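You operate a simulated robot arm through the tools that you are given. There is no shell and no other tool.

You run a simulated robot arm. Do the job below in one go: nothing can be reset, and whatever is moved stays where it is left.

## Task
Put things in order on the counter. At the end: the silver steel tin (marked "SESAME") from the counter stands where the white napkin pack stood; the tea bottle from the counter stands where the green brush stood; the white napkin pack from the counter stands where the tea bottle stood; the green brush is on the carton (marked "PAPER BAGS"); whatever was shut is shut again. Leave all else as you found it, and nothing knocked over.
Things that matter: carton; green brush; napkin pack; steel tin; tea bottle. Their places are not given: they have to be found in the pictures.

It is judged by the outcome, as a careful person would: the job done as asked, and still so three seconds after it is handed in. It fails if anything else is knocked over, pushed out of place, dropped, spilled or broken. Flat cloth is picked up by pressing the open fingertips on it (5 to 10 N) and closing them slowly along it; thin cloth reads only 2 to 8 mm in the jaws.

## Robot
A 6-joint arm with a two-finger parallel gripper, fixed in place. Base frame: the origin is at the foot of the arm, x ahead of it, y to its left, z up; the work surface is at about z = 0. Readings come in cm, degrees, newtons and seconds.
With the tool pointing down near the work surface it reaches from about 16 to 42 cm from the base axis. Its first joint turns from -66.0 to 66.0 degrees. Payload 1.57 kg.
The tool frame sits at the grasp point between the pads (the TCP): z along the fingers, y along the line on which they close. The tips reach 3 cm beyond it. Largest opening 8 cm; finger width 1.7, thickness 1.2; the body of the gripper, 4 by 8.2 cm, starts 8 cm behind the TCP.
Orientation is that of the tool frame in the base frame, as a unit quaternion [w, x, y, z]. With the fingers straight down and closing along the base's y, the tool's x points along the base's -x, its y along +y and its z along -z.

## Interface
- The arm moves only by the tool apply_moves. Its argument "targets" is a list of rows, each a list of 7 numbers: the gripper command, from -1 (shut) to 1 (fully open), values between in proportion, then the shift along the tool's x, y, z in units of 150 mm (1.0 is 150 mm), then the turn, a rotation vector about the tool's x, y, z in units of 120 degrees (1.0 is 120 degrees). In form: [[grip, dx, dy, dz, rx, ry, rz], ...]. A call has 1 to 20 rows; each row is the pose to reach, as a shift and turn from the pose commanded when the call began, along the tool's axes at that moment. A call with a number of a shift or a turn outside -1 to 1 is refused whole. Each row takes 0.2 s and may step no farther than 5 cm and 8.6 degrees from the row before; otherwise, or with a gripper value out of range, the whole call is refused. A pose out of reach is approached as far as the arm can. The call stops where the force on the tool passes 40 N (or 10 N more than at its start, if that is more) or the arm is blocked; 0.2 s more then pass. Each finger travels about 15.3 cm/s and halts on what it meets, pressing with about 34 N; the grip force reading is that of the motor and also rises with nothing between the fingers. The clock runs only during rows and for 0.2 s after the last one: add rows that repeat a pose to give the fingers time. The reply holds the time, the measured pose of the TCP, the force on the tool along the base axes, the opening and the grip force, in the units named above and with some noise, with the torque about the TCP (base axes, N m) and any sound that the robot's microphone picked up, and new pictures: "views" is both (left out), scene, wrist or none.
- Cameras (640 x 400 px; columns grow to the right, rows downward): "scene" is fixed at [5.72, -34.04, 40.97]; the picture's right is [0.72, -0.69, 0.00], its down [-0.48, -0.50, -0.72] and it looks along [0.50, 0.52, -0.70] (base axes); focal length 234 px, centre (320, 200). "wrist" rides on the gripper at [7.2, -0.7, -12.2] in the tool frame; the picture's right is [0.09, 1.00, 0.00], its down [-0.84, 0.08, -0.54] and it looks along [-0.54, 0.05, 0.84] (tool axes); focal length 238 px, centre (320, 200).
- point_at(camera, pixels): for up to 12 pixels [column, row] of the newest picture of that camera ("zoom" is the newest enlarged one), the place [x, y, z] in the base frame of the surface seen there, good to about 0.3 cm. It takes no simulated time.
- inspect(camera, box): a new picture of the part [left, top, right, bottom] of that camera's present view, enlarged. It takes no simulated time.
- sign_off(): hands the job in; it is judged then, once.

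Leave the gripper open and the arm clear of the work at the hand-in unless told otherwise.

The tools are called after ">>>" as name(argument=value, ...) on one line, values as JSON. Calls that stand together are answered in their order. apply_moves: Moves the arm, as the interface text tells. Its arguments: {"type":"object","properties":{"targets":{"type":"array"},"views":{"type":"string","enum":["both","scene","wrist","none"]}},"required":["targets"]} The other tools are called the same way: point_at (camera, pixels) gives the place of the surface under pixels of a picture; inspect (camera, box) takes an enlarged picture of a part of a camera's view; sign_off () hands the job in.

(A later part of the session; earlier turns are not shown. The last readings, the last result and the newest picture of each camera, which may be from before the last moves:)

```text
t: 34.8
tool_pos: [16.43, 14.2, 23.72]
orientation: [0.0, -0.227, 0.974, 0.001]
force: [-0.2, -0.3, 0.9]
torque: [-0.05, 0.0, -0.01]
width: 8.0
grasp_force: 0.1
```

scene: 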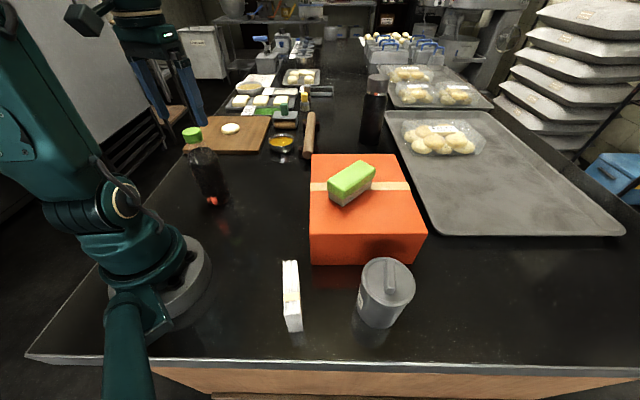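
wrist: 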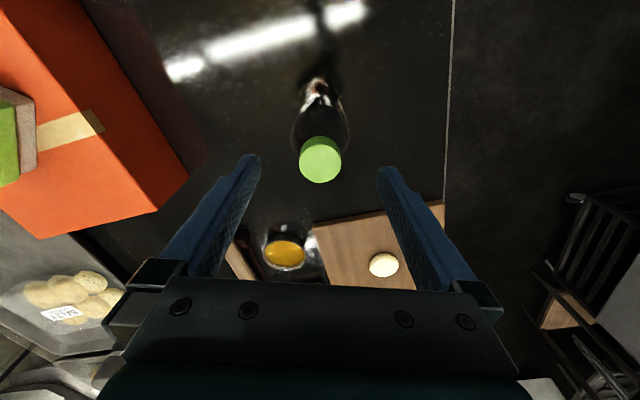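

The bottle stands upright. I check its cap position from above, then measure the napkin pack in the enlarged scene view.

>>> point_at(camera="wrist", pixels=[[320, 162], [303, 162], [339, 160], [320, 146], [320, 179]])

>>> inspect(camera="scene", box=[255, 245, 335, 345])

```text
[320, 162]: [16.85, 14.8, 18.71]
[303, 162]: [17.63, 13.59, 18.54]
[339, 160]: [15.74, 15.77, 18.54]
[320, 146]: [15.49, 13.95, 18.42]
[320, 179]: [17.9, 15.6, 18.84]
```

```text
4.00 times, centred on (295, 295) of scene
```

zoom: 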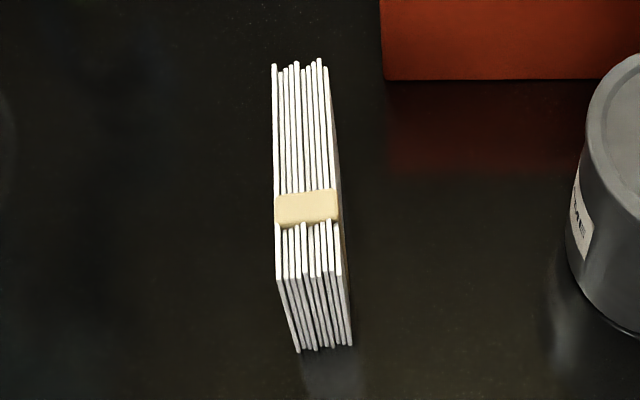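

The bottle cap is at (16.7, 14.8), on the mark. The pack is a stack of napkins on edge with a band, about 2.3 cm thick. I read its top corners from the scene view.

>>> point_at(camera="scene", pixels=[[284.5, 264], [295.5, 264], [285, 313], [299.5, 313], [291.75, 297], [284.5, 280], [297.5, 280], [285, 300], [299, 300], [290, 266], [293, 312], [295, 330]])

>>> apply_moves(targets=[[1, -0.05, -0.12, 0, 0, 0, 0.04], [1, -0.06, -0.3, 0, 0, 0, 0.09], [1, -0.06, -0.48, 0, 0, 0, 0.14], [1, -0.06, -0.66, 0, 0, 0, 0.19], [1, -0.06, -0.83, 0, 0, 0, 0.24], [1, -0.06, -0.97, 0, 0, 0, 0.28], [1, -0.06, -0.97, 0, 0, 0, 0.28]])

```text
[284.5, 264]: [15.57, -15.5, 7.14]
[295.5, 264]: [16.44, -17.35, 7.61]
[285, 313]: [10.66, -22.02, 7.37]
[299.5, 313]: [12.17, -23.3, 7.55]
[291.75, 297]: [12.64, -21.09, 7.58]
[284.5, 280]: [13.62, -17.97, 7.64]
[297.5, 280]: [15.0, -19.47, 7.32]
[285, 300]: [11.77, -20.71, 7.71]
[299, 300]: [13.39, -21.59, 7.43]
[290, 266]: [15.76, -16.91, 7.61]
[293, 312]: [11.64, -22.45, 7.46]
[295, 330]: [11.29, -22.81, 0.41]
```

```text
t: 36.4
tool_pos: [23.59, 2.05, 23.94]
orientation: [0.001, 0.064, 0.998, 0.0]
force: [-0.3, 0.4, 0.1]
torque: [0.0, -0.03, -0.02]
width: 7.99
grasp_force: 0.1
```

scene: 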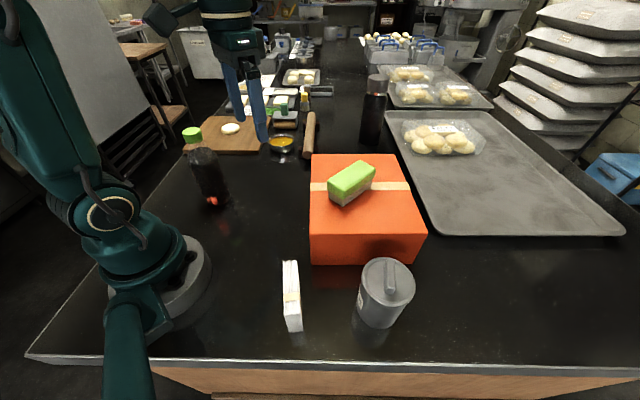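
wrist: 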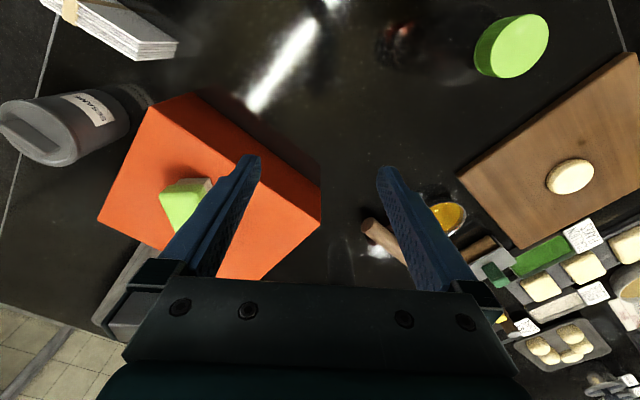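

Pack: centre (13.7, -19.5), long axis along (0.59, 0.81), top at 7.6, thickness about 2. I also want the clearances around the bottle's old spot (31.6, 15.75): board corner, bowl, roller.

>>> point_at(camera="wrist", pixels=[[462, 178], [519, 246], [440, 230], [430, 212], [366, 222], [372, 240], [395, 255], [462, 215]])

>>> point_at(camera="scene", pixels=[[258, 151], [230, 152], [268, 120], [280, 150], [269, 145], [305, 157], [303, 140], [262, 170]])

>>> point_at(camera="wrist", pixels=[[45, 5], [92, 3], [165, 42], [150, 55], [60, 15], [35, 135], [50, 100], [60, 165], [5, 110]])

```text
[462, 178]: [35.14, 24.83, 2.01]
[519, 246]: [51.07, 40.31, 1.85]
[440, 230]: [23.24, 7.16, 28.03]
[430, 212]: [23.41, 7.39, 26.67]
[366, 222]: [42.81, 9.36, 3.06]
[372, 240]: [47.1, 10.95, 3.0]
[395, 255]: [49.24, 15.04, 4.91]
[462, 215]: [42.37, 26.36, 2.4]
```

```text
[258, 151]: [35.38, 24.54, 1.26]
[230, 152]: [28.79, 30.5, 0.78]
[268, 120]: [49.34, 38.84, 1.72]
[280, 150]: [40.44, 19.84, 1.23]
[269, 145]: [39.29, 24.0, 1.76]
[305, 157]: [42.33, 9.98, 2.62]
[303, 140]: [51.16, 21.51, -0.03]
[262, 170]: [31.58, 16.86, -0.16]
```

```text
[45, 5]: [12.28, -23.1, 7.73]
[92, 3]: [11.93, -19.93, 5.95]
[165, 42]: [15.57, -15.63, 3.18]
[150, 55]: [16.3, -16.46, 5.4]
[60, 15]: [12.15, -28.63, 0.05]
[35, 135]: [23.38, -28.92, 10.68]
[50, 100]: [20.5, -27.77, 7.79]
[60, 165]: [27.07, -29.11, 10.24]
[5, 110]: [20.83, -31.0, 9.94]
```

Everything near the bottle's old spot is at least 7–8 cm away, which is enough room. To grip the pack across its thickness I need the tool turned to about 126°. First half of the way toward the pack with 60° of turn.

>>> apply_moves(targets=[[1, 0.02, -0.06, 0.02, 0, 0, 0.06], [1, 0.05, -0.16, 0.04, 0, 0, 0.125], [1, 0.08, -0.26, 0.07, 0, 0, 0.19], [1, 0.11, -0.36, 0.1, 0, 0, 0.255], [1, 0.14, -0.46, 0.13, 0, 0, 0.32], [1, 0.17, -0.56, 0.15, 0, 0, 0.385], [1, 0.2, -0.66, 0.17, 0, 0, 0.45], [1, 0.236, -0.75, 0.17, 0, 0, 0.5], [1, 0.236, -0.75, 0.17, 0, 0, 0.5]])

```text
t: 38.4
tool_pos: [18.56, -8.77, 21.35]
orientation: [0.0, 0.555, 0.832, 0.002]
force: [-0.2, -0.1, -0.2]
torque: [-0.02, -0.01, 0.02]
width: 7.98
grasp_force: 0.1
```

scene: 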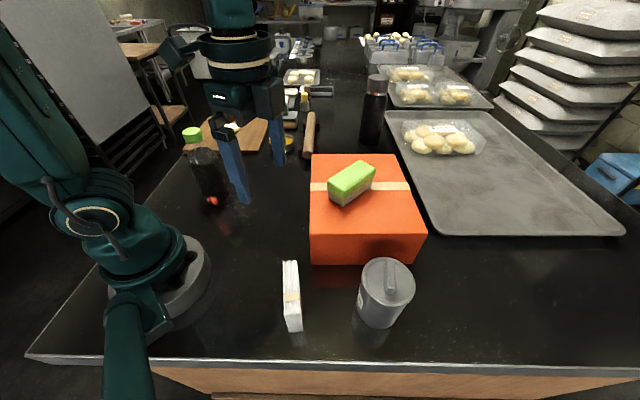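
wrist: 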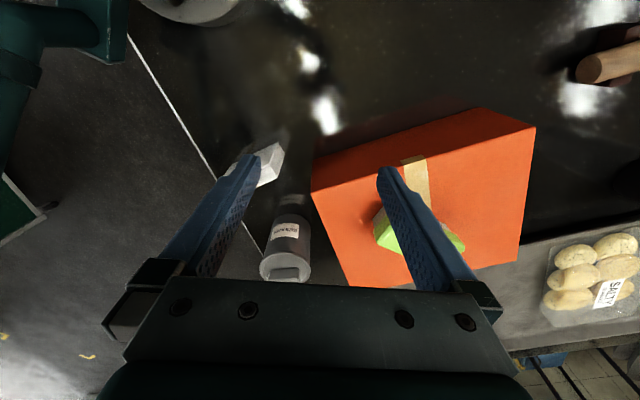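

Turn so far 67°. I finish the move to above the pack (13.7, -19.5) at z≈17.5, with the remaining 59° of turn.

>>> apply_moves(targets=[[1, -0.06, -0.065, 0.03, 0, 0, 0.06], [1, -0.13, -0.14, 0.06, 0, 0, 0.125], [1, -0.2, -0.215, 0.09, 0, 0, 0.19], [1, -0.27, -0.29, 0.12, 0, 0, 0.255], [1, -0.34, -0.365, 0.16, 0, 0, 0.32], [1, -0.41, -0.44, 0.2, 0, 0, 0.385], [1, -0.48, -0.515, 0.24, 0, 0, 0.45], [1, -0.536, -0.574, 0.257, 0, 0, 0.492], [1, -0.536, -0.574, 0.257, 0, 0, 0.492]])

```text
t: 40.4
tool_pos: [13.89, -19.66, 17.44]
orientation: [0.0, 0.893, 0.45, 0.0]
force: [0.6, 0.2, 0.7]
torque: [0.02, -0.01, 0.03]
width: 8.0
grasp_force: 0.0
```

scene: 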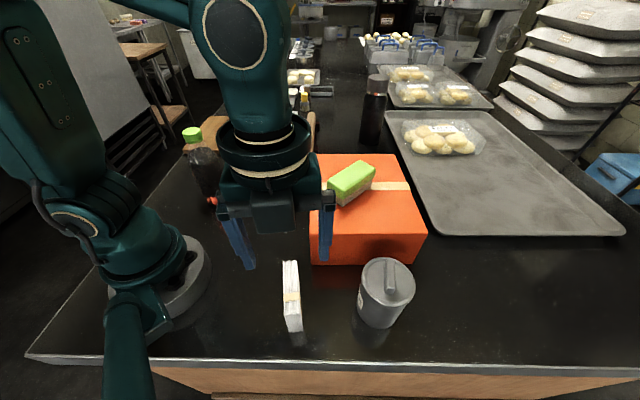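
wrist: 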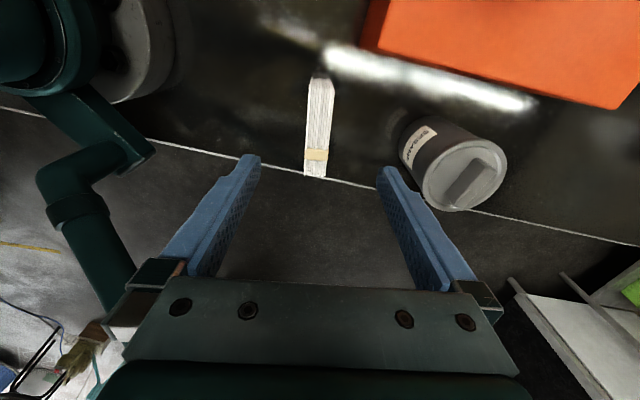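

The pack shows at (320,130) between the fingers, nearly aligned. I measure it here before going down.

>>> inspect(camera="wrist", box=[270, 60, 370, 190])

>>> point_at(camera="wrist", pixels=[[312, 82], [332, 82], [305, 174], [324, 175], [308, 130], [330, 130], [315, 155], [319, 130], [321, 90]])

>>> point_at(camera="wrist", pixels=[[465, 180], [455, 195], [485, 160], [440, 165], [480, 200], [430, 190], [505, 170], [470, 150], [455, 208], [412, 145], [430, 130]])

```text
3.08 times, centred on (320, 125) of wrist
```

zoom: 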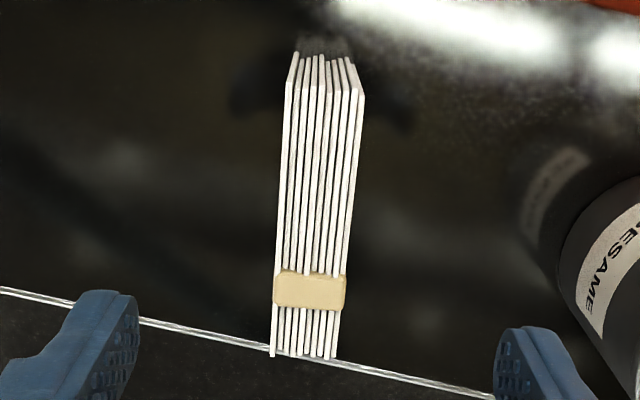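

```text
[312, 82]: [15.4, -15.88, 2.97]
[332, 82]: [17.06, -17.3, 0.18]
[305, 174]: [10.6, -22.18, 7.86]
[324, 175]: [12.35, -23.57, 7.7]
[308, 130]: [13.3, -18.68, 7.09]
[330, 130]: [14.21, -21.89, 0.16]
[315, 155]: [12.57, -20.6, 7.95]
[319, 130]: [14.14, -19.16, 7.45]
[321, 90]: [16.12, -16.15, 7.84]
```

```text
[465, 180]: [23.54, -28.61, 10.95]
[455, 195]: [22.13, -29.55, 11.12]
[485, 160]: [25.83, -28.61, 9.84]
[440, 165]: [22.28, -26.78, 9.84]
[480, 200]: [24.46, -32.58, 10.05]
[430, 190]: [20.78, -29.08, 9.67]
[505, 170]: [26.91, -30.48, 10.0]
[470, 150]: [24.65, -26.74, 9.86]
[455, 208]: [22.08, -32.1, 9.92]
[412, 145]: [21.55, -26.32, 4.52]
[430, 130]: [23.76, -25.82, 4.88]
```

The pack centre (13.75, -19.5) matches the tool within 0.2 cm, with about 2° of misalignment. I descend to z≈4.8 with the fingers open.

>>> apply_moves(targets=[[1, 0, 0, 0.12, 0, 0, 0], [1, 0, 0, 0.26, 0, 0, 0], [1, 0, 0, 0.4, 0, 0, 0], [1, 0, 0, 0.54, 0, 0, 0], [1, 0, 0, 0.66, 0, 0, 0], [1, 0, 0, 0.76, 0, 0, 0], [1, 0, 0, 0.82, 0, 0, 0], [1, 0, 0, 0.843, 0, 0, 0], [1, 0, 0, 0.843, 0, 0, 0]])

```text
t: 42.4
tool_pos: [13.95, -19.6, 4.73]
orientation: [0.0, 0.892, 0.451, 0.0]
force: [0.7, 0.0, -0.3]
torque: [0.02, -0.04, -0.01]
width: 7.99
grasp_force: 0.1
```

scene: 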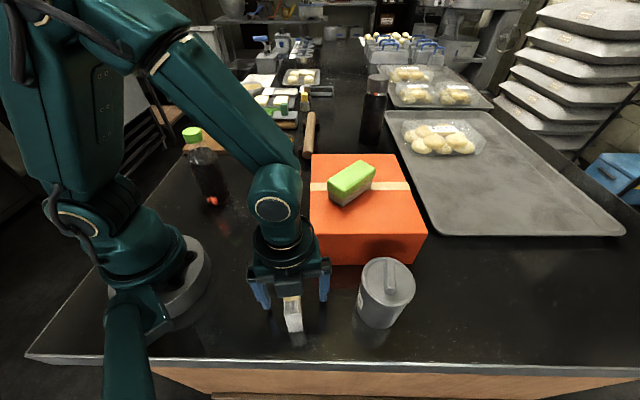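
wrist: 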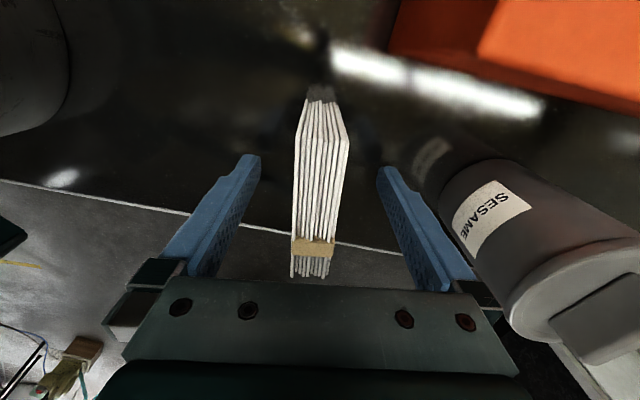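

Fingers are on both sides of the pack. I close slowly.

>>> apply_moves(targets=[[0.7, 0, 0, 0, 0, 0, 0], [0.4, 0, 0, 0, 0, 0, 0], [0.1, 0, 0, 0, 0, 0, 0], [-0.1, 0, 0, 0, 0, 0, 0], [-0.25, 0, 0, 0, 0, 0, 0], [-0.35, 0, 0, 0, 0, 0, 0], [-0.45, 0, 0, 0, 0, 0, 0], [-0.55, 0, 0, 0, 0, 0, 0], [-0.65, 0, 0, 0, 0, 0, 0], [-0.8, 0, 0, 0, 0, 0, 0], [-0.8, 0, 0, 0, 0, 0, 0]])

```text
t: 44.8
tool_pos: [14.01, -19.59, 4.77]
orientation: [0.0, 0.893, 0.451, 0.001]
force: [-0.5, 0.6, -0.3]
torque: [0.03, 0.02, 0.03]
width: 2.18
grasp_force: 34.1
```

scene: 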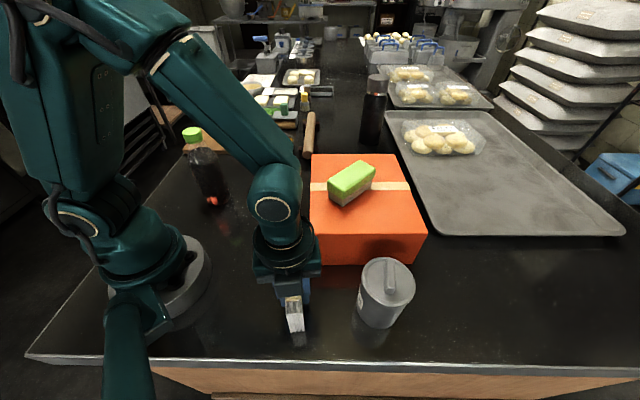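
wrist: 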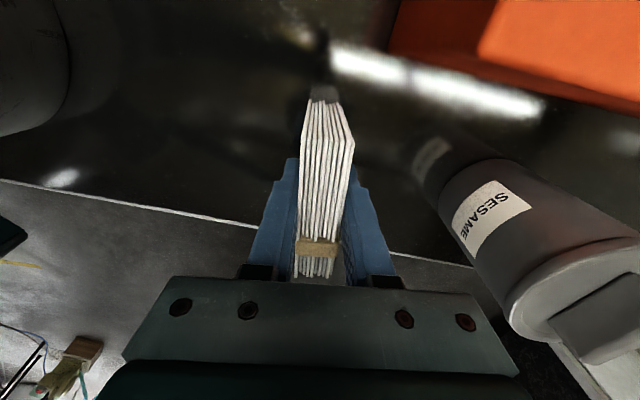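

Gripped: 2.18 cm, 34 N. I lift straight up 14 cm, slowly at first.

>>> apply_moves(targets=[[-0.8, 0, 0, -0.03, 0, 0, 0], [-0.8, 0, 0, -0.08, 0, 0, 0], [-0.8, 0, 0, -0.17, 0, 0, 0], [-0.8, 0, 0, -0.29, 0, 0, 0], [-0.8, 0, 0, -0.42, 0, 0, 0], [-0.8, 0, 0, -0.55, 0, 0, 0], [-0.8, 0, 0, -0.68, 0, 0, 0], [-0.8, 0, 0, -0.8, 0, 0, 0], [-0.8, 0, 0, -0.89, 0, 0, 0], [-0.8, 0, 0, -0.93, 0, 0, 0]])

```text
t: 47.0
tool_pos: [13.92, -19.52, 18.55]
orientation: [0.001, 0.893, 0.451, 0.001]
force: [-0.6, -0.2, -0.9]
torque: [0.0, -0.01, 0.0]
width: 2.2
grasp_force: 34.2
```

scene: 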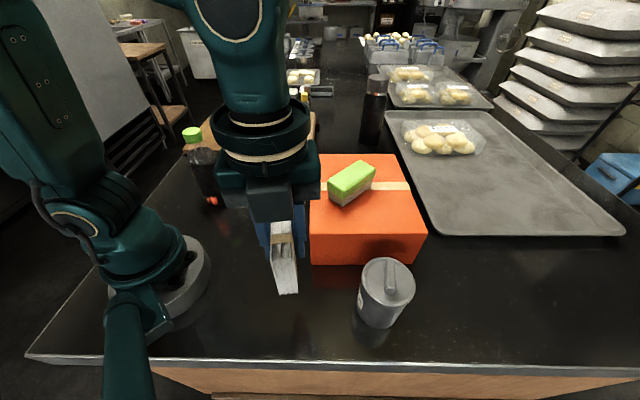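
wrist: 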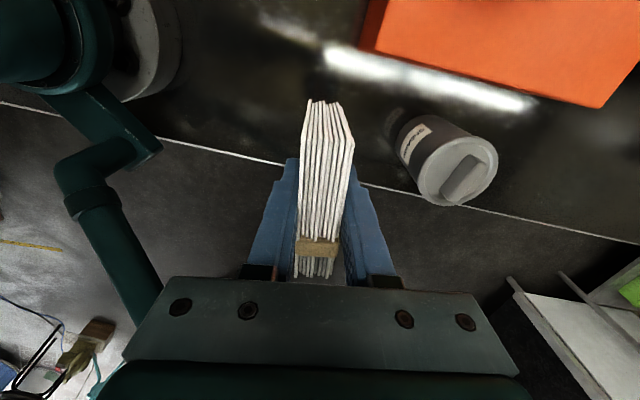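

The pack is held firmly and clear. I carry it in an arc toward the bottle's old spot, first leg to about (20, -7), turning back 60°.

>>> apply_moves(targets=[[-0.8, 0.06, -0.011, 0, 0, 0, -0.04], [-0.8, 0.16, -0.03, 0, 0, 0, -0.1], [-0.8, 0.27, -0.05, 0, 0, 0, -0.16], [-0.8, 0.38, -0.07, 0, 0, 0, -0.22], [-0.8, 0.49, -0.09, 0, 0, 0, -0.28], [-0.8, 0.6, -0.11, 0, 0, 0, -0.34], [-0.8, 0.71, -0.13, 0, 0, 0, -0.4], [-0.8, 0.82, -0.15, 0, 0, 0, -0.46], [-0.8, 0.89, -0.165, 0, 0, 0, -0.49], [-0.8, 0.912, -0.169, 0, 0, 0, -0.5]], views="scene")

```text
t: 49.2
tool_pos: [19.98, -7.09, 18.68]
orientation: [-0.001, 0.547, 0.837, 0.002]
force: [-0.4, 0.2, -0.7]
torque: [-0.01, 0.0, 0.01]
width: 2.2
grasp_force: 34.3
```

scene: 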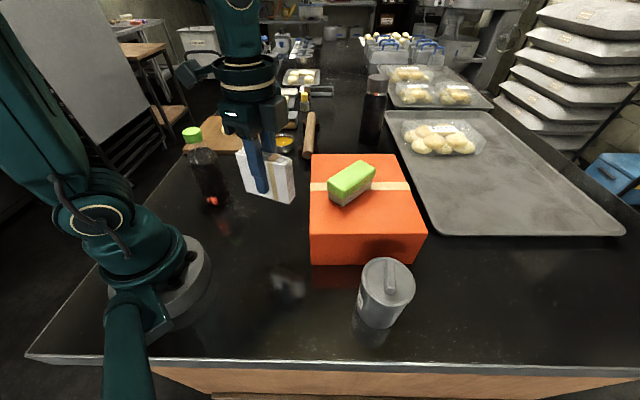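

Second leg to about (26, 5), turning another 60° back.

>>> apply_moves(targets=[[-0.8, 0.035, 0.04, 0, 0, 0, -0.04], [-0.8, 0.095, 0.11, 0, 0, 0, -0.1], [-0.8, 0.16, 0.19, 0, 0, 0, -0.16], [-0.8, 0.23, 0.275, 0, 0, 0, -0.22], [-0.8, 0.3, 0.36, 0, 0, 0, -0.28], [-0.8, 0.37, 0.445, 0, 0, 0, -0.34], [-0.8, 0.44, 0.53, 0, 0, 0, -0.4], [-0.8, 0.51, 0.61, 0, 0, 0, -0.46], [-0.8, 0.56, 0.67, 0, 0, 0, -0.49], [-0.8, 0.578, 0.69, 0, 0, 0, -0.5], [-0.8, 0.578, 0.69, 0, 0, 0, -0.5]])

```text
t: 51.6
tool_pos: [25.97, 4.96, 18.81]
orientation: [0.001, 0.055, 0.998, 0.001]
force: [0.0, -0.3, -0.8]
torque: [0.02, -0.02, 0.03]
width: 2.19
grasp_force: 33.8
```

scene: 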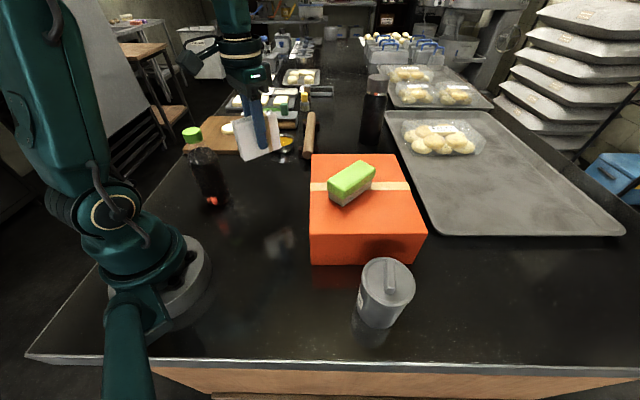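
wrist: 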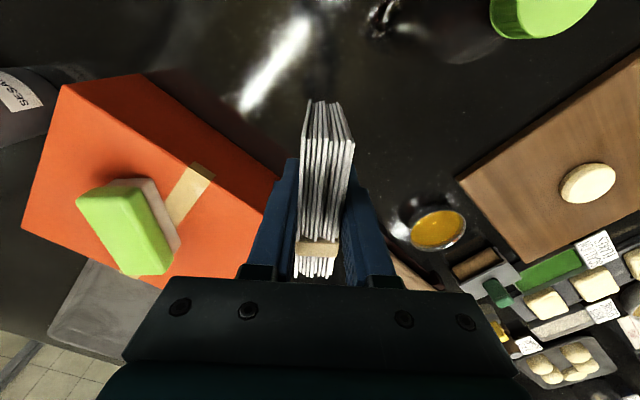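

θ is about 6° now. I check the bowl's near edge, then move on to above (31.6, 15.75), still high.

>>> point_at(camera="wrist", pixels=[[411, 225], [437, 207], [437, 230], [464, 222], [462, 180], [440, 258], [400, 262]])

>>> apply_moves(targets=[[-0.8, -0.02, 0.05, 0, 0, 0, 0], [-0.8, -0.06, 0.15, 0, 0, 0, 0], [-0.8, -0.1, 0.26, 0, 0, 0, 0], [-0.8, -0.145, 0.37, 0, 0, 0, 0], [-0.8, -0.19, 0.48, 0, 0, 0, 0], [-0.8, -0.235, 0.59, 0, 0, 0, 0], [-0.8, -0.27, 0.69, 0, 0, 0, 0], [-0.8, -0.294, 0.756, 0, 0, 0, 0], [-0.8, -0.294, 0.756, 0, 0, 0, 0]])

```text
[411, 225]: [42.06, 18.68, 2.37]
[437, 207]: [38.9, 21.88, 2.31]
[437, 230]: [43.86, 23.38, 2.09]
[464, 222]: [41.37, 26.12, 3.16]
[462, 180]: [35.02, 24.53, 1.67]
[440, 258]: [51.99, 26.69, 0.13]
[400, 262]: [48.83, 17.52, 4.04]
```

```text
t: 53.6
tool_pos: [31.63, 15.9, 18.77]
orientation: [0.0, 0.056, 0.998, 0.001]
force: [-1.0, -0.9, -1.4]
torque: [0.02, -0.02, 0.0]
width: 2.2
grasp_force: 33.9
```

scene: 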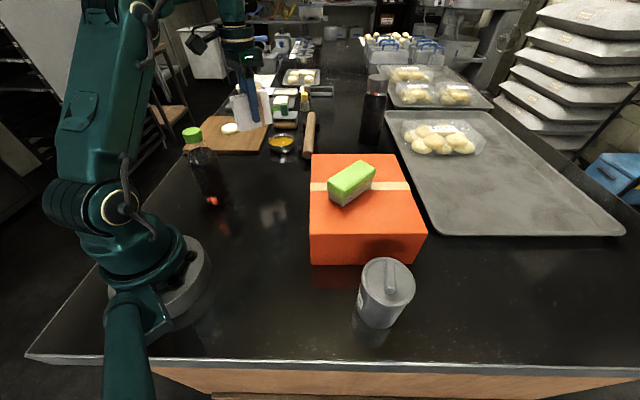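
wrist: 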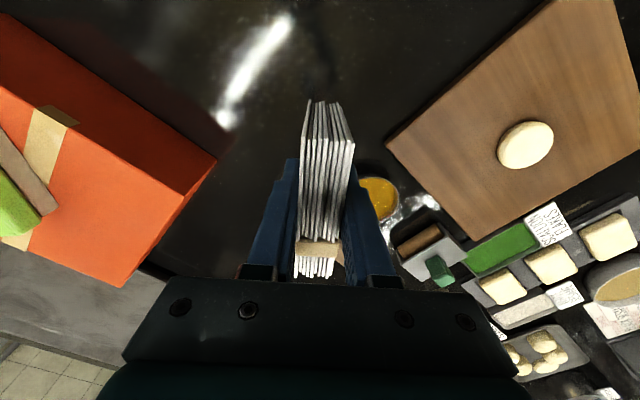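

Above the spot at (31.6, 15.9). I lower 13.6 cm, slowing at the end.

>>> apply_moves(targets=[[-0.8, 0, -0.008, 0.1, 0, 0, 0], [-0.8, 0, -0.008, 0.22, 0, 0, 0], [-0.8, 0, -0.008, 0.35, 0, 0, 0], [-0.8, 0, -0.008, 0.48, 0, 0, 0], [-0.8, 0, -0.008, 0.6, 0, 0, 0], [-0.8, 0, -0.008, 0.71, 0, 0, 0], [-0.8, 0, -0.008, 0.8, 0, 0, 0], [-0.8, 0, -0.008, 0.86, 0, 0, 0], [-0.8, 0, -0.008, 0.895, 0, 0, 0], [-0.8, 0, -0.008, 0.91, 0, 0, 0], [-0.8, 0, -0.008, 0.91, 0, 0, 0]])

```text
t: 56.0
tool_pos: [31.53, 15.64, 5.08]
orientation: [0.0, 0.056, 0.998, 0.001]
force: [-0.3, 0.5, -0.8]
torque: [0.01, 0.01, 0.02]
width: 2.21
grasp_force: 34.1
```

scene: 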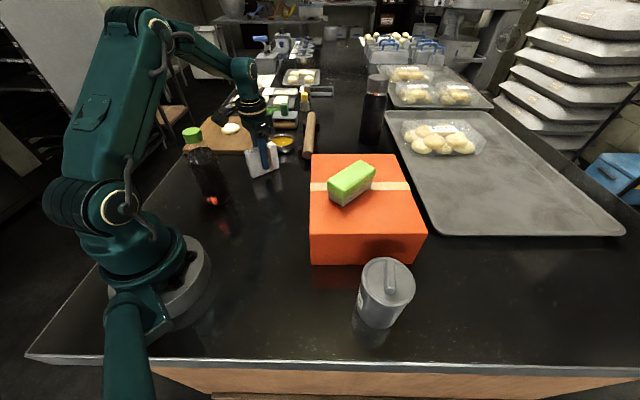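
wrist: 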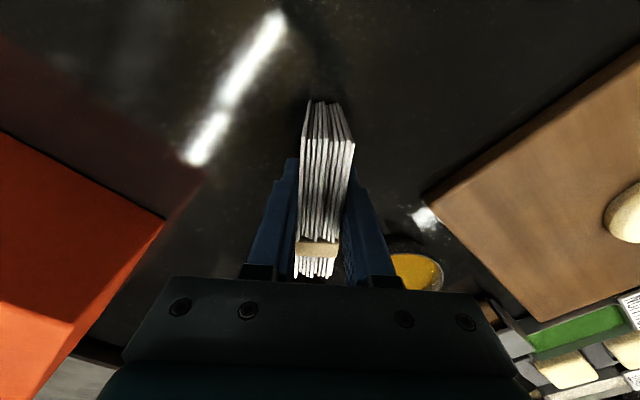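

About 0.3 cm remains. I creep down in small steps until contact.

>>> apply_moves(targets=[[-0.8, 0, 0, 0.008, 0, 0, 0], [-0.8, 0, 0, 0.015, 0, 0, 0], [-0.8, 0, 0, 0.015, 0, 0, 0]], views="none")

```text
t: 56.8
tool_pos: [31.63, 15.68, 4.88]
orientation: [0.001, 0.056, 0.998, 0.001]
force: [0.5, 0.7, 0.7]
torque: [-0.03, 0.01, 0.0]
width: 2.18
grasp_force: 34.5
```

>>> apply_moves(targets=[[-0.8, 0, 0, 0.004, 0, 0, 0], [-0.8, 0, 0, 0.008, 0, 0, 0], [-0.8, 0, 0, 0.008, 0, 0, 0]], views="none")

```text
t: 57.6
tool_pos: [31.69, 15.78, 4.75]
orientation: [0.001, 0.056, 0.998, 0.001]
force: [-1.0, 0.2, 2.4]
torque: [-0.03, 0.17, -0.01]
width: 2.18
grasp_force: 34.1
```

Light contact (about 3 N), at the same height as when grasped. I open slowly to about 5 cm.

>>> apply_moves(targets=[[-0.5, 0, 0, 0, 0, 0, 0], [-0.43, 0, 0, 0, 0, 0, 0], [-0.38, 0, 0, 0, 0, 0, 0], [-0.3, 0, 0, 0, 0, 0, 0], [-0.15, 0, 0, 0, 0, 0, 0], [0.1, 0, 0, 0, 0, 0, 0], [0.4, 0, 0, 0, 0, 0, 0], [0.4, 0, 0, 0, 0, 0, 0]])

```text
t: 59.4
tool_pos: [31.54, 15.85, 4.75]
orientation: [0.0, 0.056, 0.998, 0.001]
force: [-0.2, 0.2, 0.1]
torque: [-0.03, 0.02, 0.02]
width: 5.59
grasp_force: 0.1
```

scene: 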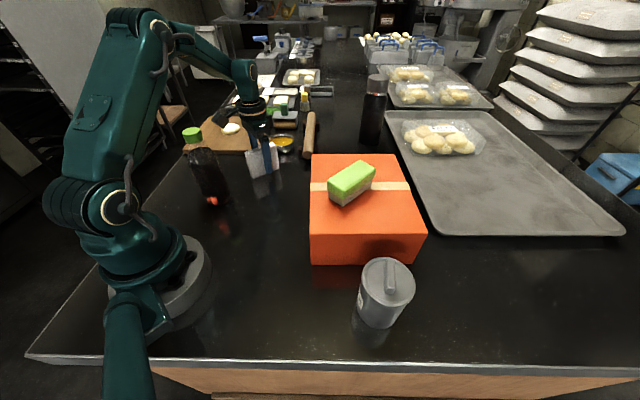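
wrist: 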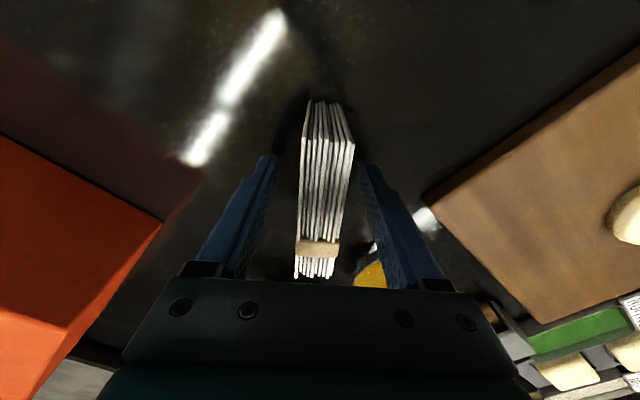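

The pack stands on its own between open fingers. I rise straight up 14 cm and open the fingers fully.

>>> apply_moves(targets=[[0.5, 0, 0, -0.04, 0, 0, 0], [0.5, 0, 0, -0.12, 0, 0, 0], [0.5, 0, 0, -0.24, 0, 0, 0], [0.5, 0, 0, -0.38, 0, 0, 0], [0.5, 0, 0, -0.52, 0, 0, 0], [0.7, 0, 0, -0.66, 0, 0, 0], [1, 0, 0, -0.8, 0, 0, 0], [1, 0, 0, -0.92, 0, 0, 0], [1, 0, 0, -0.92, 0, 0, 0]])

```text
t: 61.4
tool_pos: [31.69, 15.64, 18.36]
orientation: [0.002, 0.056, 0.998, 0.0]
force: [-0.1, 0.2, -0.1]
torque: [0.0, 0.04, 0.04]
width: 7.98
grasp_force: 0.0
```

scene: 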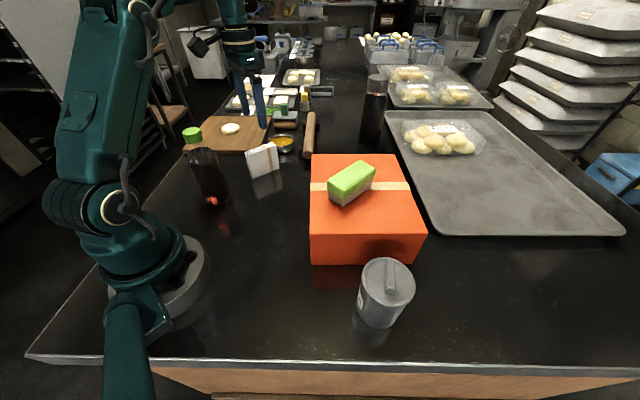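
wrist: 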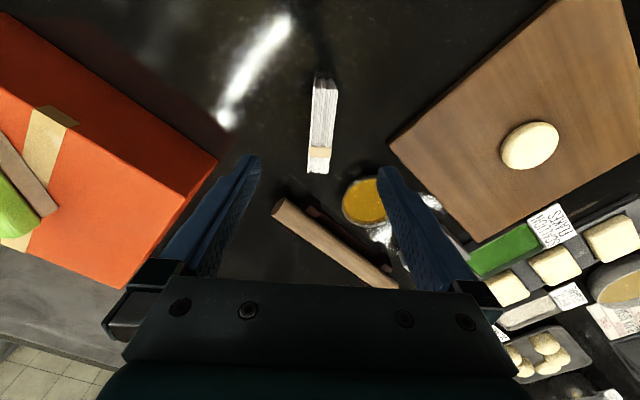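

The pack stands at the bottle's old spot. Next is the tin. I fly back at this height, first to about (25, 1.5), turning about 22°.

>>> point_at(camera="wrist", pixels=[[323, 85], [311, 90], [337, 92], [309, 170], [327, 170], [319, 150]])

>>> apply_moves(targets=[[1, 0.05, -0.13, -0.05, 0, 0, 0.02], [1, 0.11, -0.3, -0.1, 0, 0, 0.05], [1, 0.17, -0.48, -0.1, 0, 0, 0.08], [1, 0.23, -0.66, -0.1, 0, 0, 0.11], [1, 0.29, -0.84, -0.1, 0, 0, 0.15], [1, 0.34, -0.984, -0.1, 0, 0, 0.183], [1, 0.34, -0.984, -0.1, 0, 0, 0.183]], views="scene")

```text
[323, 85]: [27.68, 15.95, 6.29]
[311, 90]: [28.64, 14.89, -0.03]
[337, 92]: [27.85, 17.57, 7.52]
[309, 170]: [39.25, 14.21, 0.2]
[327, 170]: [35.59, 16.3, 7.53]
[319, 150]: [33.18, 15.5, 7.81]
```

```text
t: 63.0
tool_pos: [25.04, 1.51, 19.96]
orientation: [0.001, 0.246, 0.969, 0.001]
force: [-0.5, 0.7, 0.4]
torque: [0.02, 0.01, 0.01]
width: 8.01
grasp_force: 0.0
```

scene: 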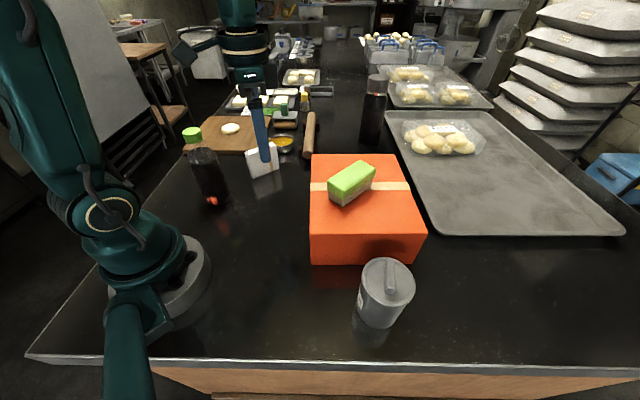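

Next leg to about (20.5, -10.5), turning to about 51°.

>>> apply_moves(targets=[[1, -0.02, -0.13, 0, 0, 0, 0.03], [1, -0.045, -0.3, 0, 0, 0, 0.065], [1, -0.07, -0.48, 0, 0, 0, 0.1], [1, -0.095, -0.66, 0, 0, 0, 0.14], [1, -0.11, -0.8, 0, 0, 0, 0.17], [1, -0.118, -0.846, 0, 0, 0, 0.1875], [1, -0.118, -0.846, 0, 0, 0, 0.1875]])

```text
t: 64.6
tool_pos: [20.68, -10.51, 20.06]
orientation: [0.0, 0.429, 0.903, 0.001]
force: [-0.6, -0.4, 0.4]
torque: [-0.02, -0.01, 0.02]
width: 8.0
grasp_force: 0.0
```

scene: 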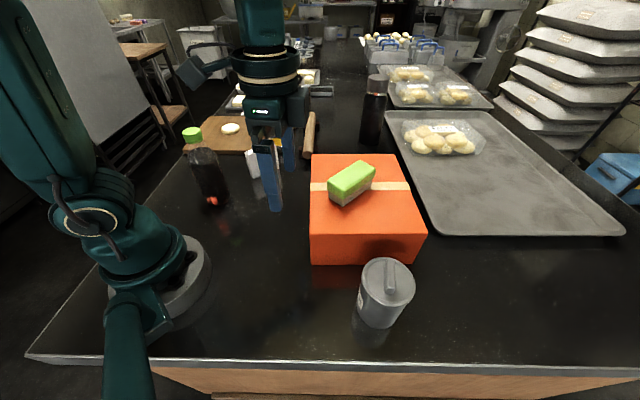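
wrist: 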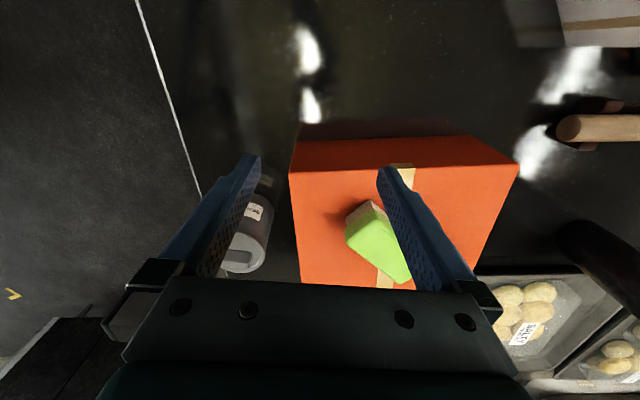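

Now to (17, -21, 18), on the line from the base to the tin, so the wrist camera looks right at it.

>>> apply_moves(targets=[[1, -0.06, -0.1, 0.02, 0, 0, 0], [1, -0.14, -0.23, 0.05, 0, 0, 0], [1, -0.22, -0.36, 0.08, 0, 0, 0], [1, -0.3, -0.49, 0.11, 0, 0, 0], [1, -0.36, -0.59, 0.133, 0, 0, 0], [1, -0.387, -0.633, 0.133, 0, 0, 0], [1, -0.387, -0.633, 0.133, 0, 0, 0]])

```text
t: 66.2
tool_pos: [16.73, -20.86, 18.08]
orientation: [0.0, 0.429, 0.903, 0.002]
force: [0.0, -0.2, -0.1]
torque: [-0.01, 0.02, 0.03]
width: 7.99
grasp_force: 0.0
```

scene: 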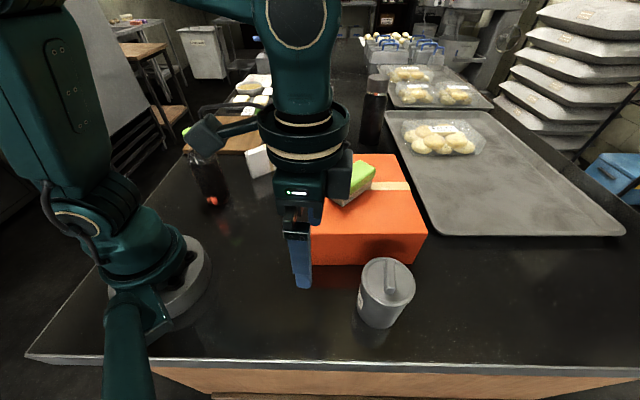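
wrist: 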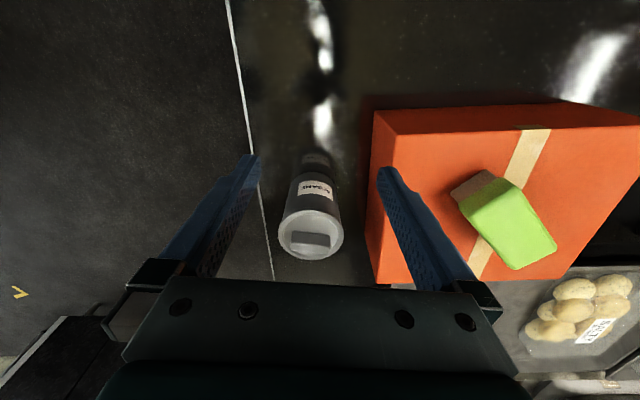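

The tin is at (311,235) in the wrist view, between the carton and the counter edge. I enlarge and measure it.

>>> inspect(camera="wrist", box=[260, 140, 370, 270])

>>> point_at(camera="wrist", pixels=[[282, 235], [341, 235], [311, 215], [311, 256], [295, 240], [328, 241], [311, 238], [293, 220], [332, 218], [290, 250], [334, 250], [288, 195]])

>>> inspect(camera="scene", box=[335, 245, 435, 345])

```text
3.08 times, centred on (315, 205) of wrist
```

zoom: 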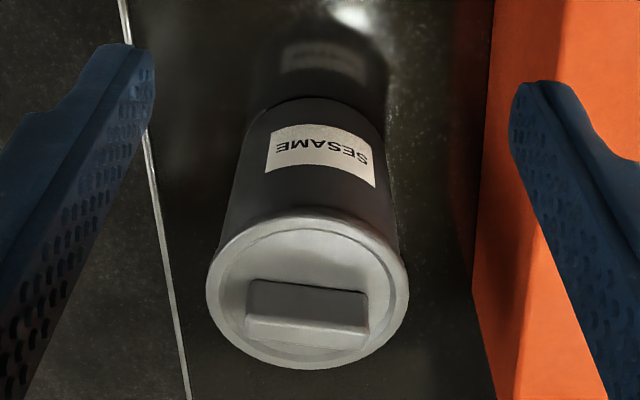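

```text
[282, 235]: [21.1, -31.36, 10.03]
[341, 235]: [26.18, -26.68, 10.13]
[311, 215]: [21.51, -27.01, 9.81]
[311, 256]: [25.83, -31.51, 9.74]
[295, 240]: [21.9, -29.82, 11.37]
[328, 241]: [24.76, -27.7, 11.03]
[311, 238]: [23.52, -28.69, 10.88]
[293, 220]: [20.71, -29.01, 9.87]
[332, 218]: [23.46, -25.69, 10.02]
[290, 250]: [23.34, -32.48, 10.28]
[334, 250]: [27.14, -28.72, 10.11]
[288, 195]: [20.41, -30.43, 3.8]
```

```text
4.00 times, centred on (385, 295) of scene
```

zoom: 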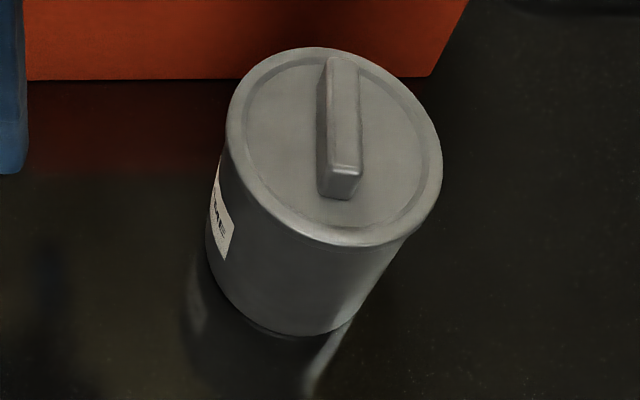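

The lid looks slightly wider than the body; that matters for how I grip it. I enlarge more in both views.

>>> inspect(camera="scene", box=[352, 250, 420, 332])

>>> inspect(camera="wrist", box=[272, 165, 352, 265])

```text
4.88 times, centred on (386, 291) of scene
```

zoom: 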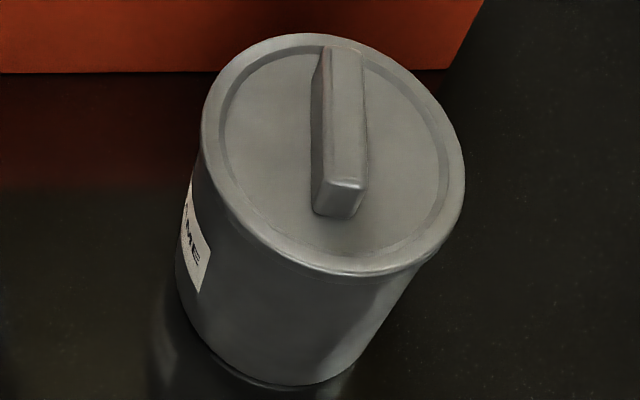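

```text
4.00 times, centred on (312, 215) of wrist
```

zoom: 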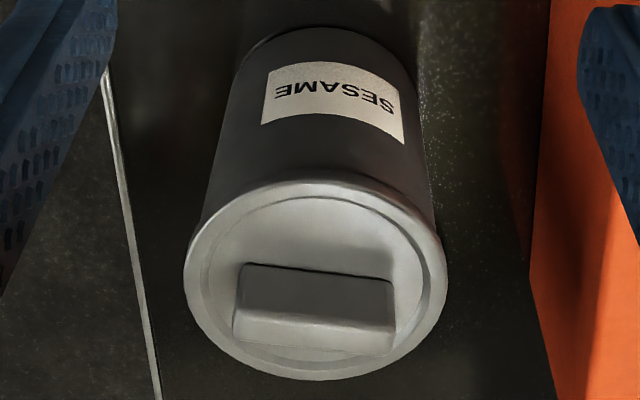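

The lid (about 7.4 cm) overhangs the body (about 6.9 cm). Vertical fingers would grip only the lid, so I'd rather tilt the tool about 25°, so the fingers reach out and pinch the body below the lid. Best estimate of tin centre: (23.7, -29.1). First I tilt here in free air to check it is feasible.

>>> apply_moves(targets=[[1, 0, 0, 0, 0, -0.05, 0], [1, 0, 0, 0, 0, -0.1, 0], [1, 0, 0, 0, 0, -0.155, 0], [1, 0, 0, 0, 0, -0.208, 0], [1, 0, 0, 0, 0, -0.208, 0]])

```text
t: 67.4
tool_pos: [16.76, -20.72, 18.06]
orientation: [0.196, 0.42, 0.882, -0.091]
force: [-0.2, -0.2, 0.5]
torque: [-0.01, 0.02, 0.0]
width: 8.03
grasp_force: 0.0
```

scene: 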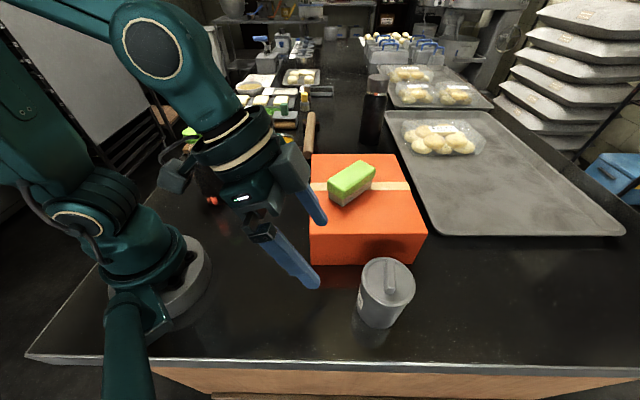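
wrist: 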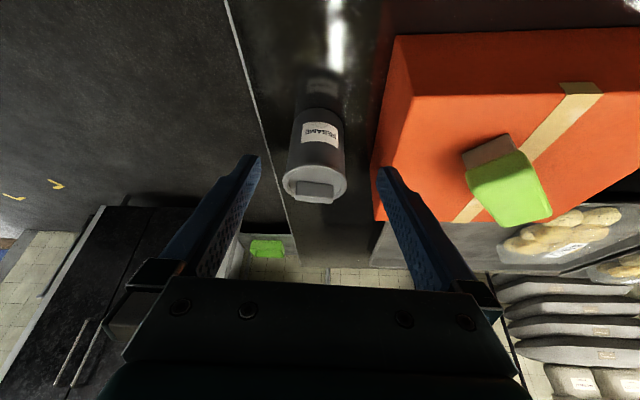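

The tilt works: the tool axis now points 25° outward, and the tin is visible at (315,165). Before gripping, I test that this same tilted pose can be reached low over the pack's old, empty spot (13.8, -19.5).

>>> apply_moves(targets=[[1, 0.08, -0.016, 0.085, 0, 0, 0], [1, 0.17, -0.034, 0.185, 0, 0, 0], [1, 0.26, -0.052, 0.28, 0, 0, 0], [1, 0.35, -0.07, 0.38, 0, 0, 0], [1, 0.44, -0.088, 0.48, 0, 0, 0], [1, 0.522, -0.105, 0.567, 0, 0, 0], [1, 0.522, -0.105, 0.567, 0, 0, 0]])

```text
t: 69.0
tool_pos: [12.5, -19.86, 5.58]
orientation: [0.196, 0.419, 0.882, -0.091]
force: [0.3, 0.4, 0.0]
torque: [0.02, -0.03, -0.03]
width: 8.01
grasp_force: 0.1
out of reach, approached as far as the arm can: row 5, 6, 7
```

scene: 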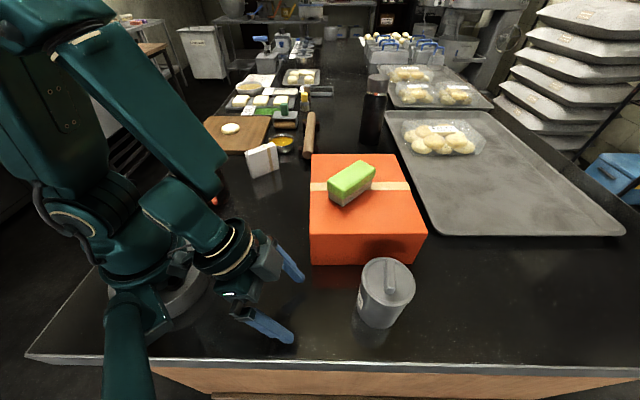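
wrist: 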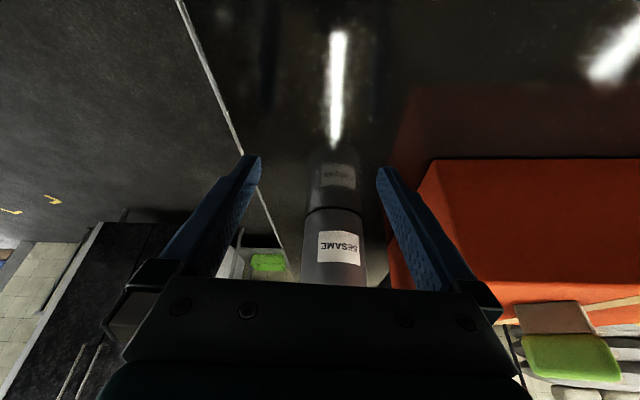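

Rows 5–7 were out of reach: 25° of straight outward tilt is too much so close to the base at low height. I rise 8 cm and will test the pose with the whole tool turned about the vertical, because the tin is round and may be set down in any turn.

>>> apply_moves(targets=[[1, -0.045, 0, -0.097, 0, 0, 0], [1, -0.09, 0, -0.194, 0, 0, 0], [1, -0.135, 0.001, -0.291, 0, 0, 0], [1, -0.18, 0.001, -0.388, 0, 0, 0], [1, -0.225, 0.002, -0.485, 0, 0, 0], [1, -0.225, 0.002, -0.485, 0, 0, 0]], views="none")

```text
t: 70.4
tool_pos: [12.68, -19.82, 13.64]
orientation: [0.195, 0.419, 0.882, -0.091]
force: [0.4, 0.3, 0.1]
torque: [0.01, 0.0, 0.02]
width: 8.01
grasp_force: 0.1
out of reach, approached as far as the arm can: row 1, 2
```

The commanded pose follows the clipped one. Now I turn the tool −50° about the vertical (keeping the 25° tilt) and shift to about (13.9, -18.8).

>>> apply_moves(targets=[[1, 0, 0.015, 0, 0.025, 0, 0.054], [1, 0, 0.03, 0, 0.05, -0.0005, 0.108], [1, 0, 0.045, 0, 0.075, -0.0007, 0.162], [1, 0, 0.06, 0, 0.1, -0.001, 0.216], [1, 0, 0.075, 0, 0.126, -0.0012, 0.27], [1, 0, 0.09, 0, 0.151, -0.0015, 0.324], [1, 0, 0.107, 0, 0.176, -0.0017, 0.3786], [1, 0, 0.107, 0, 0.176, -0.0017, 0.3786]])

```text
t: 72.2
tool_pos: [13.95, -18.83, 13.72]
orientation: [0.139, 0.754, 0.62, -0.166]
force: [0.8, 0.3, -0.8]
torque: [-0.02, 0.0, 0.0]
width: 7.99
grasp_force: 0.0
```

scene: 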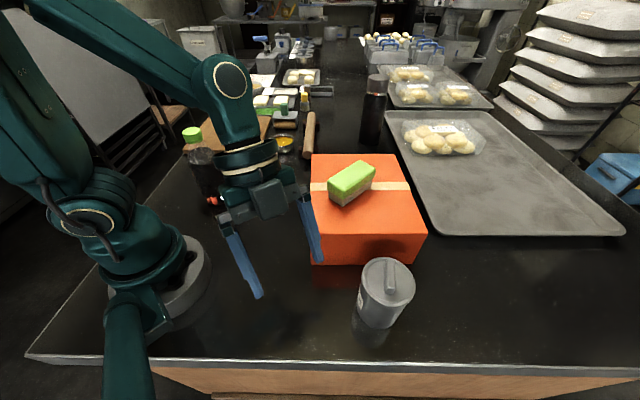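
wrist: 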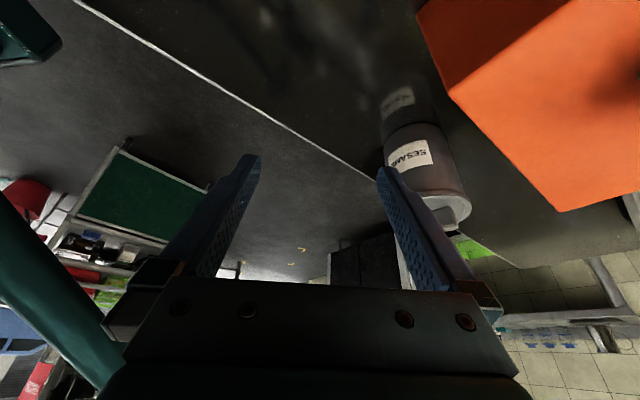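

No out-of-reach notice. I now lower 8.7 cm in this pose as the test of the set-down height.

>>> apply_moves(targets=[[1, 0.045, 0, 0.097, 0, 0, 0], [1, 0.09, 0, 0.194, 0, 0, 0], [1, 0.135, -0.001, 0.29, 0, 0, 0], [1, 0.18, -0.001, 0.386, 0, 0, 0], [1, 0.22, -0.002, 0.471, 0, 0, 0], [1, 0.245, -0.002, 0.525, 0, 0, 0], [1, 0.245, -0.002, 0.525, 0, 0, 0]])

```text
t: 73.8
tool_pos: [15.42, -19.61, 5.52]
orientation: [0.137, 0.753, 0.621, -0.167]
force: [-0.4, -0.4, -0.7]
torque: [0.01, 0.0, -0.02]
width: 8.02
grasp_force: 0.0
out of reach, approached as far as the arm can: row 4, 5, 6, 7
```

scene: 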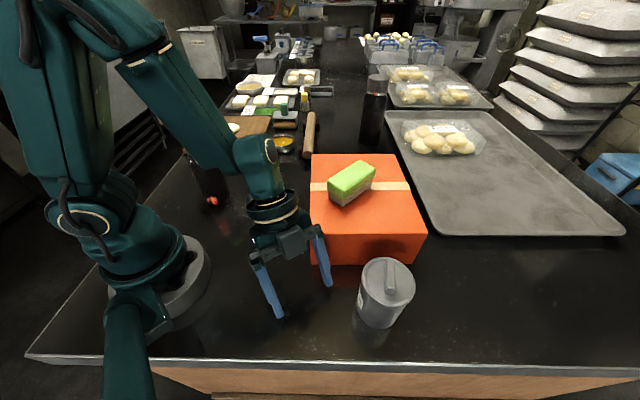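
wrist: 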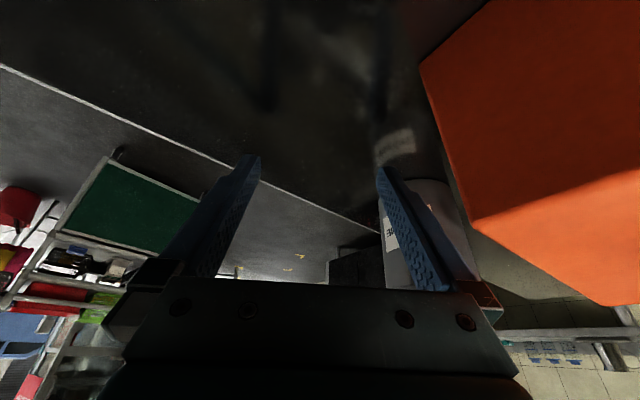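

Still clipped at low height (stopped at (15.4,-19.6,5.5)). I rise again and test a sideways lean (−90° of turn), which should suit the arm better there.

>>> apply_moves(targets=[[1, -0.045, 0, -0.097, 0, 0, 0], [1, -0.09, 0, -0.194, 0, 0, 0], [1, -0.135, 0, -0.29, 0, 0, 0], [1, -0.18, 0, -0.386, 0, 0, 0], [1, -0.225, 0, -0.483, 0, 0, 0], [1, -0.222, -0.013, -0.485, 0.0234, 0, 0.0503], [1, -0.218, -0.026, -0.486, 0.0469, 0, 0.1006], [1, -0.215, -0.039, -0.488, 0.0703, 0, 0.1509], [1, -0.212, -0.052, -0.489, 0.0937, 0, 0.2012], [1, -0.208, -0.065, -0.491, 0.1172, 0, 0.2515], [1, -0.205, -0.078, -0.492, 0.1406, 0.0003, 0.3018], [1, -0.205, -0.078, -0.492, 0.1406, 0.0003, 0.3018]], views="scene")

```text
t: 76.4
tool_pos: [14.14, -19.05, 13.52]
orientation: [0.072, 0.921, 0.326, -0.202]
force: [-0.3, -0.9, -0.4]
torque: [0.0, -0.02, 0.03]
width: 8.0
grasp_force: 0.0
```

scene: 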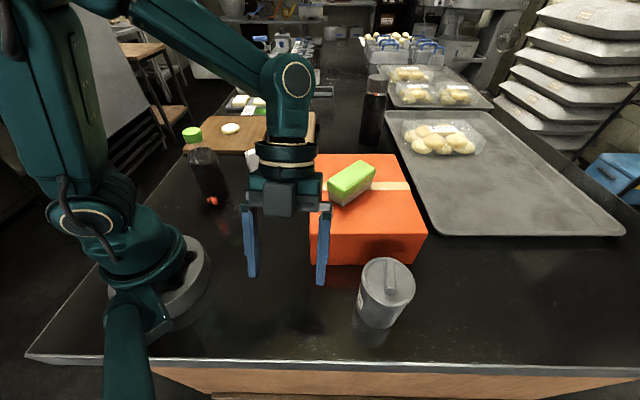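

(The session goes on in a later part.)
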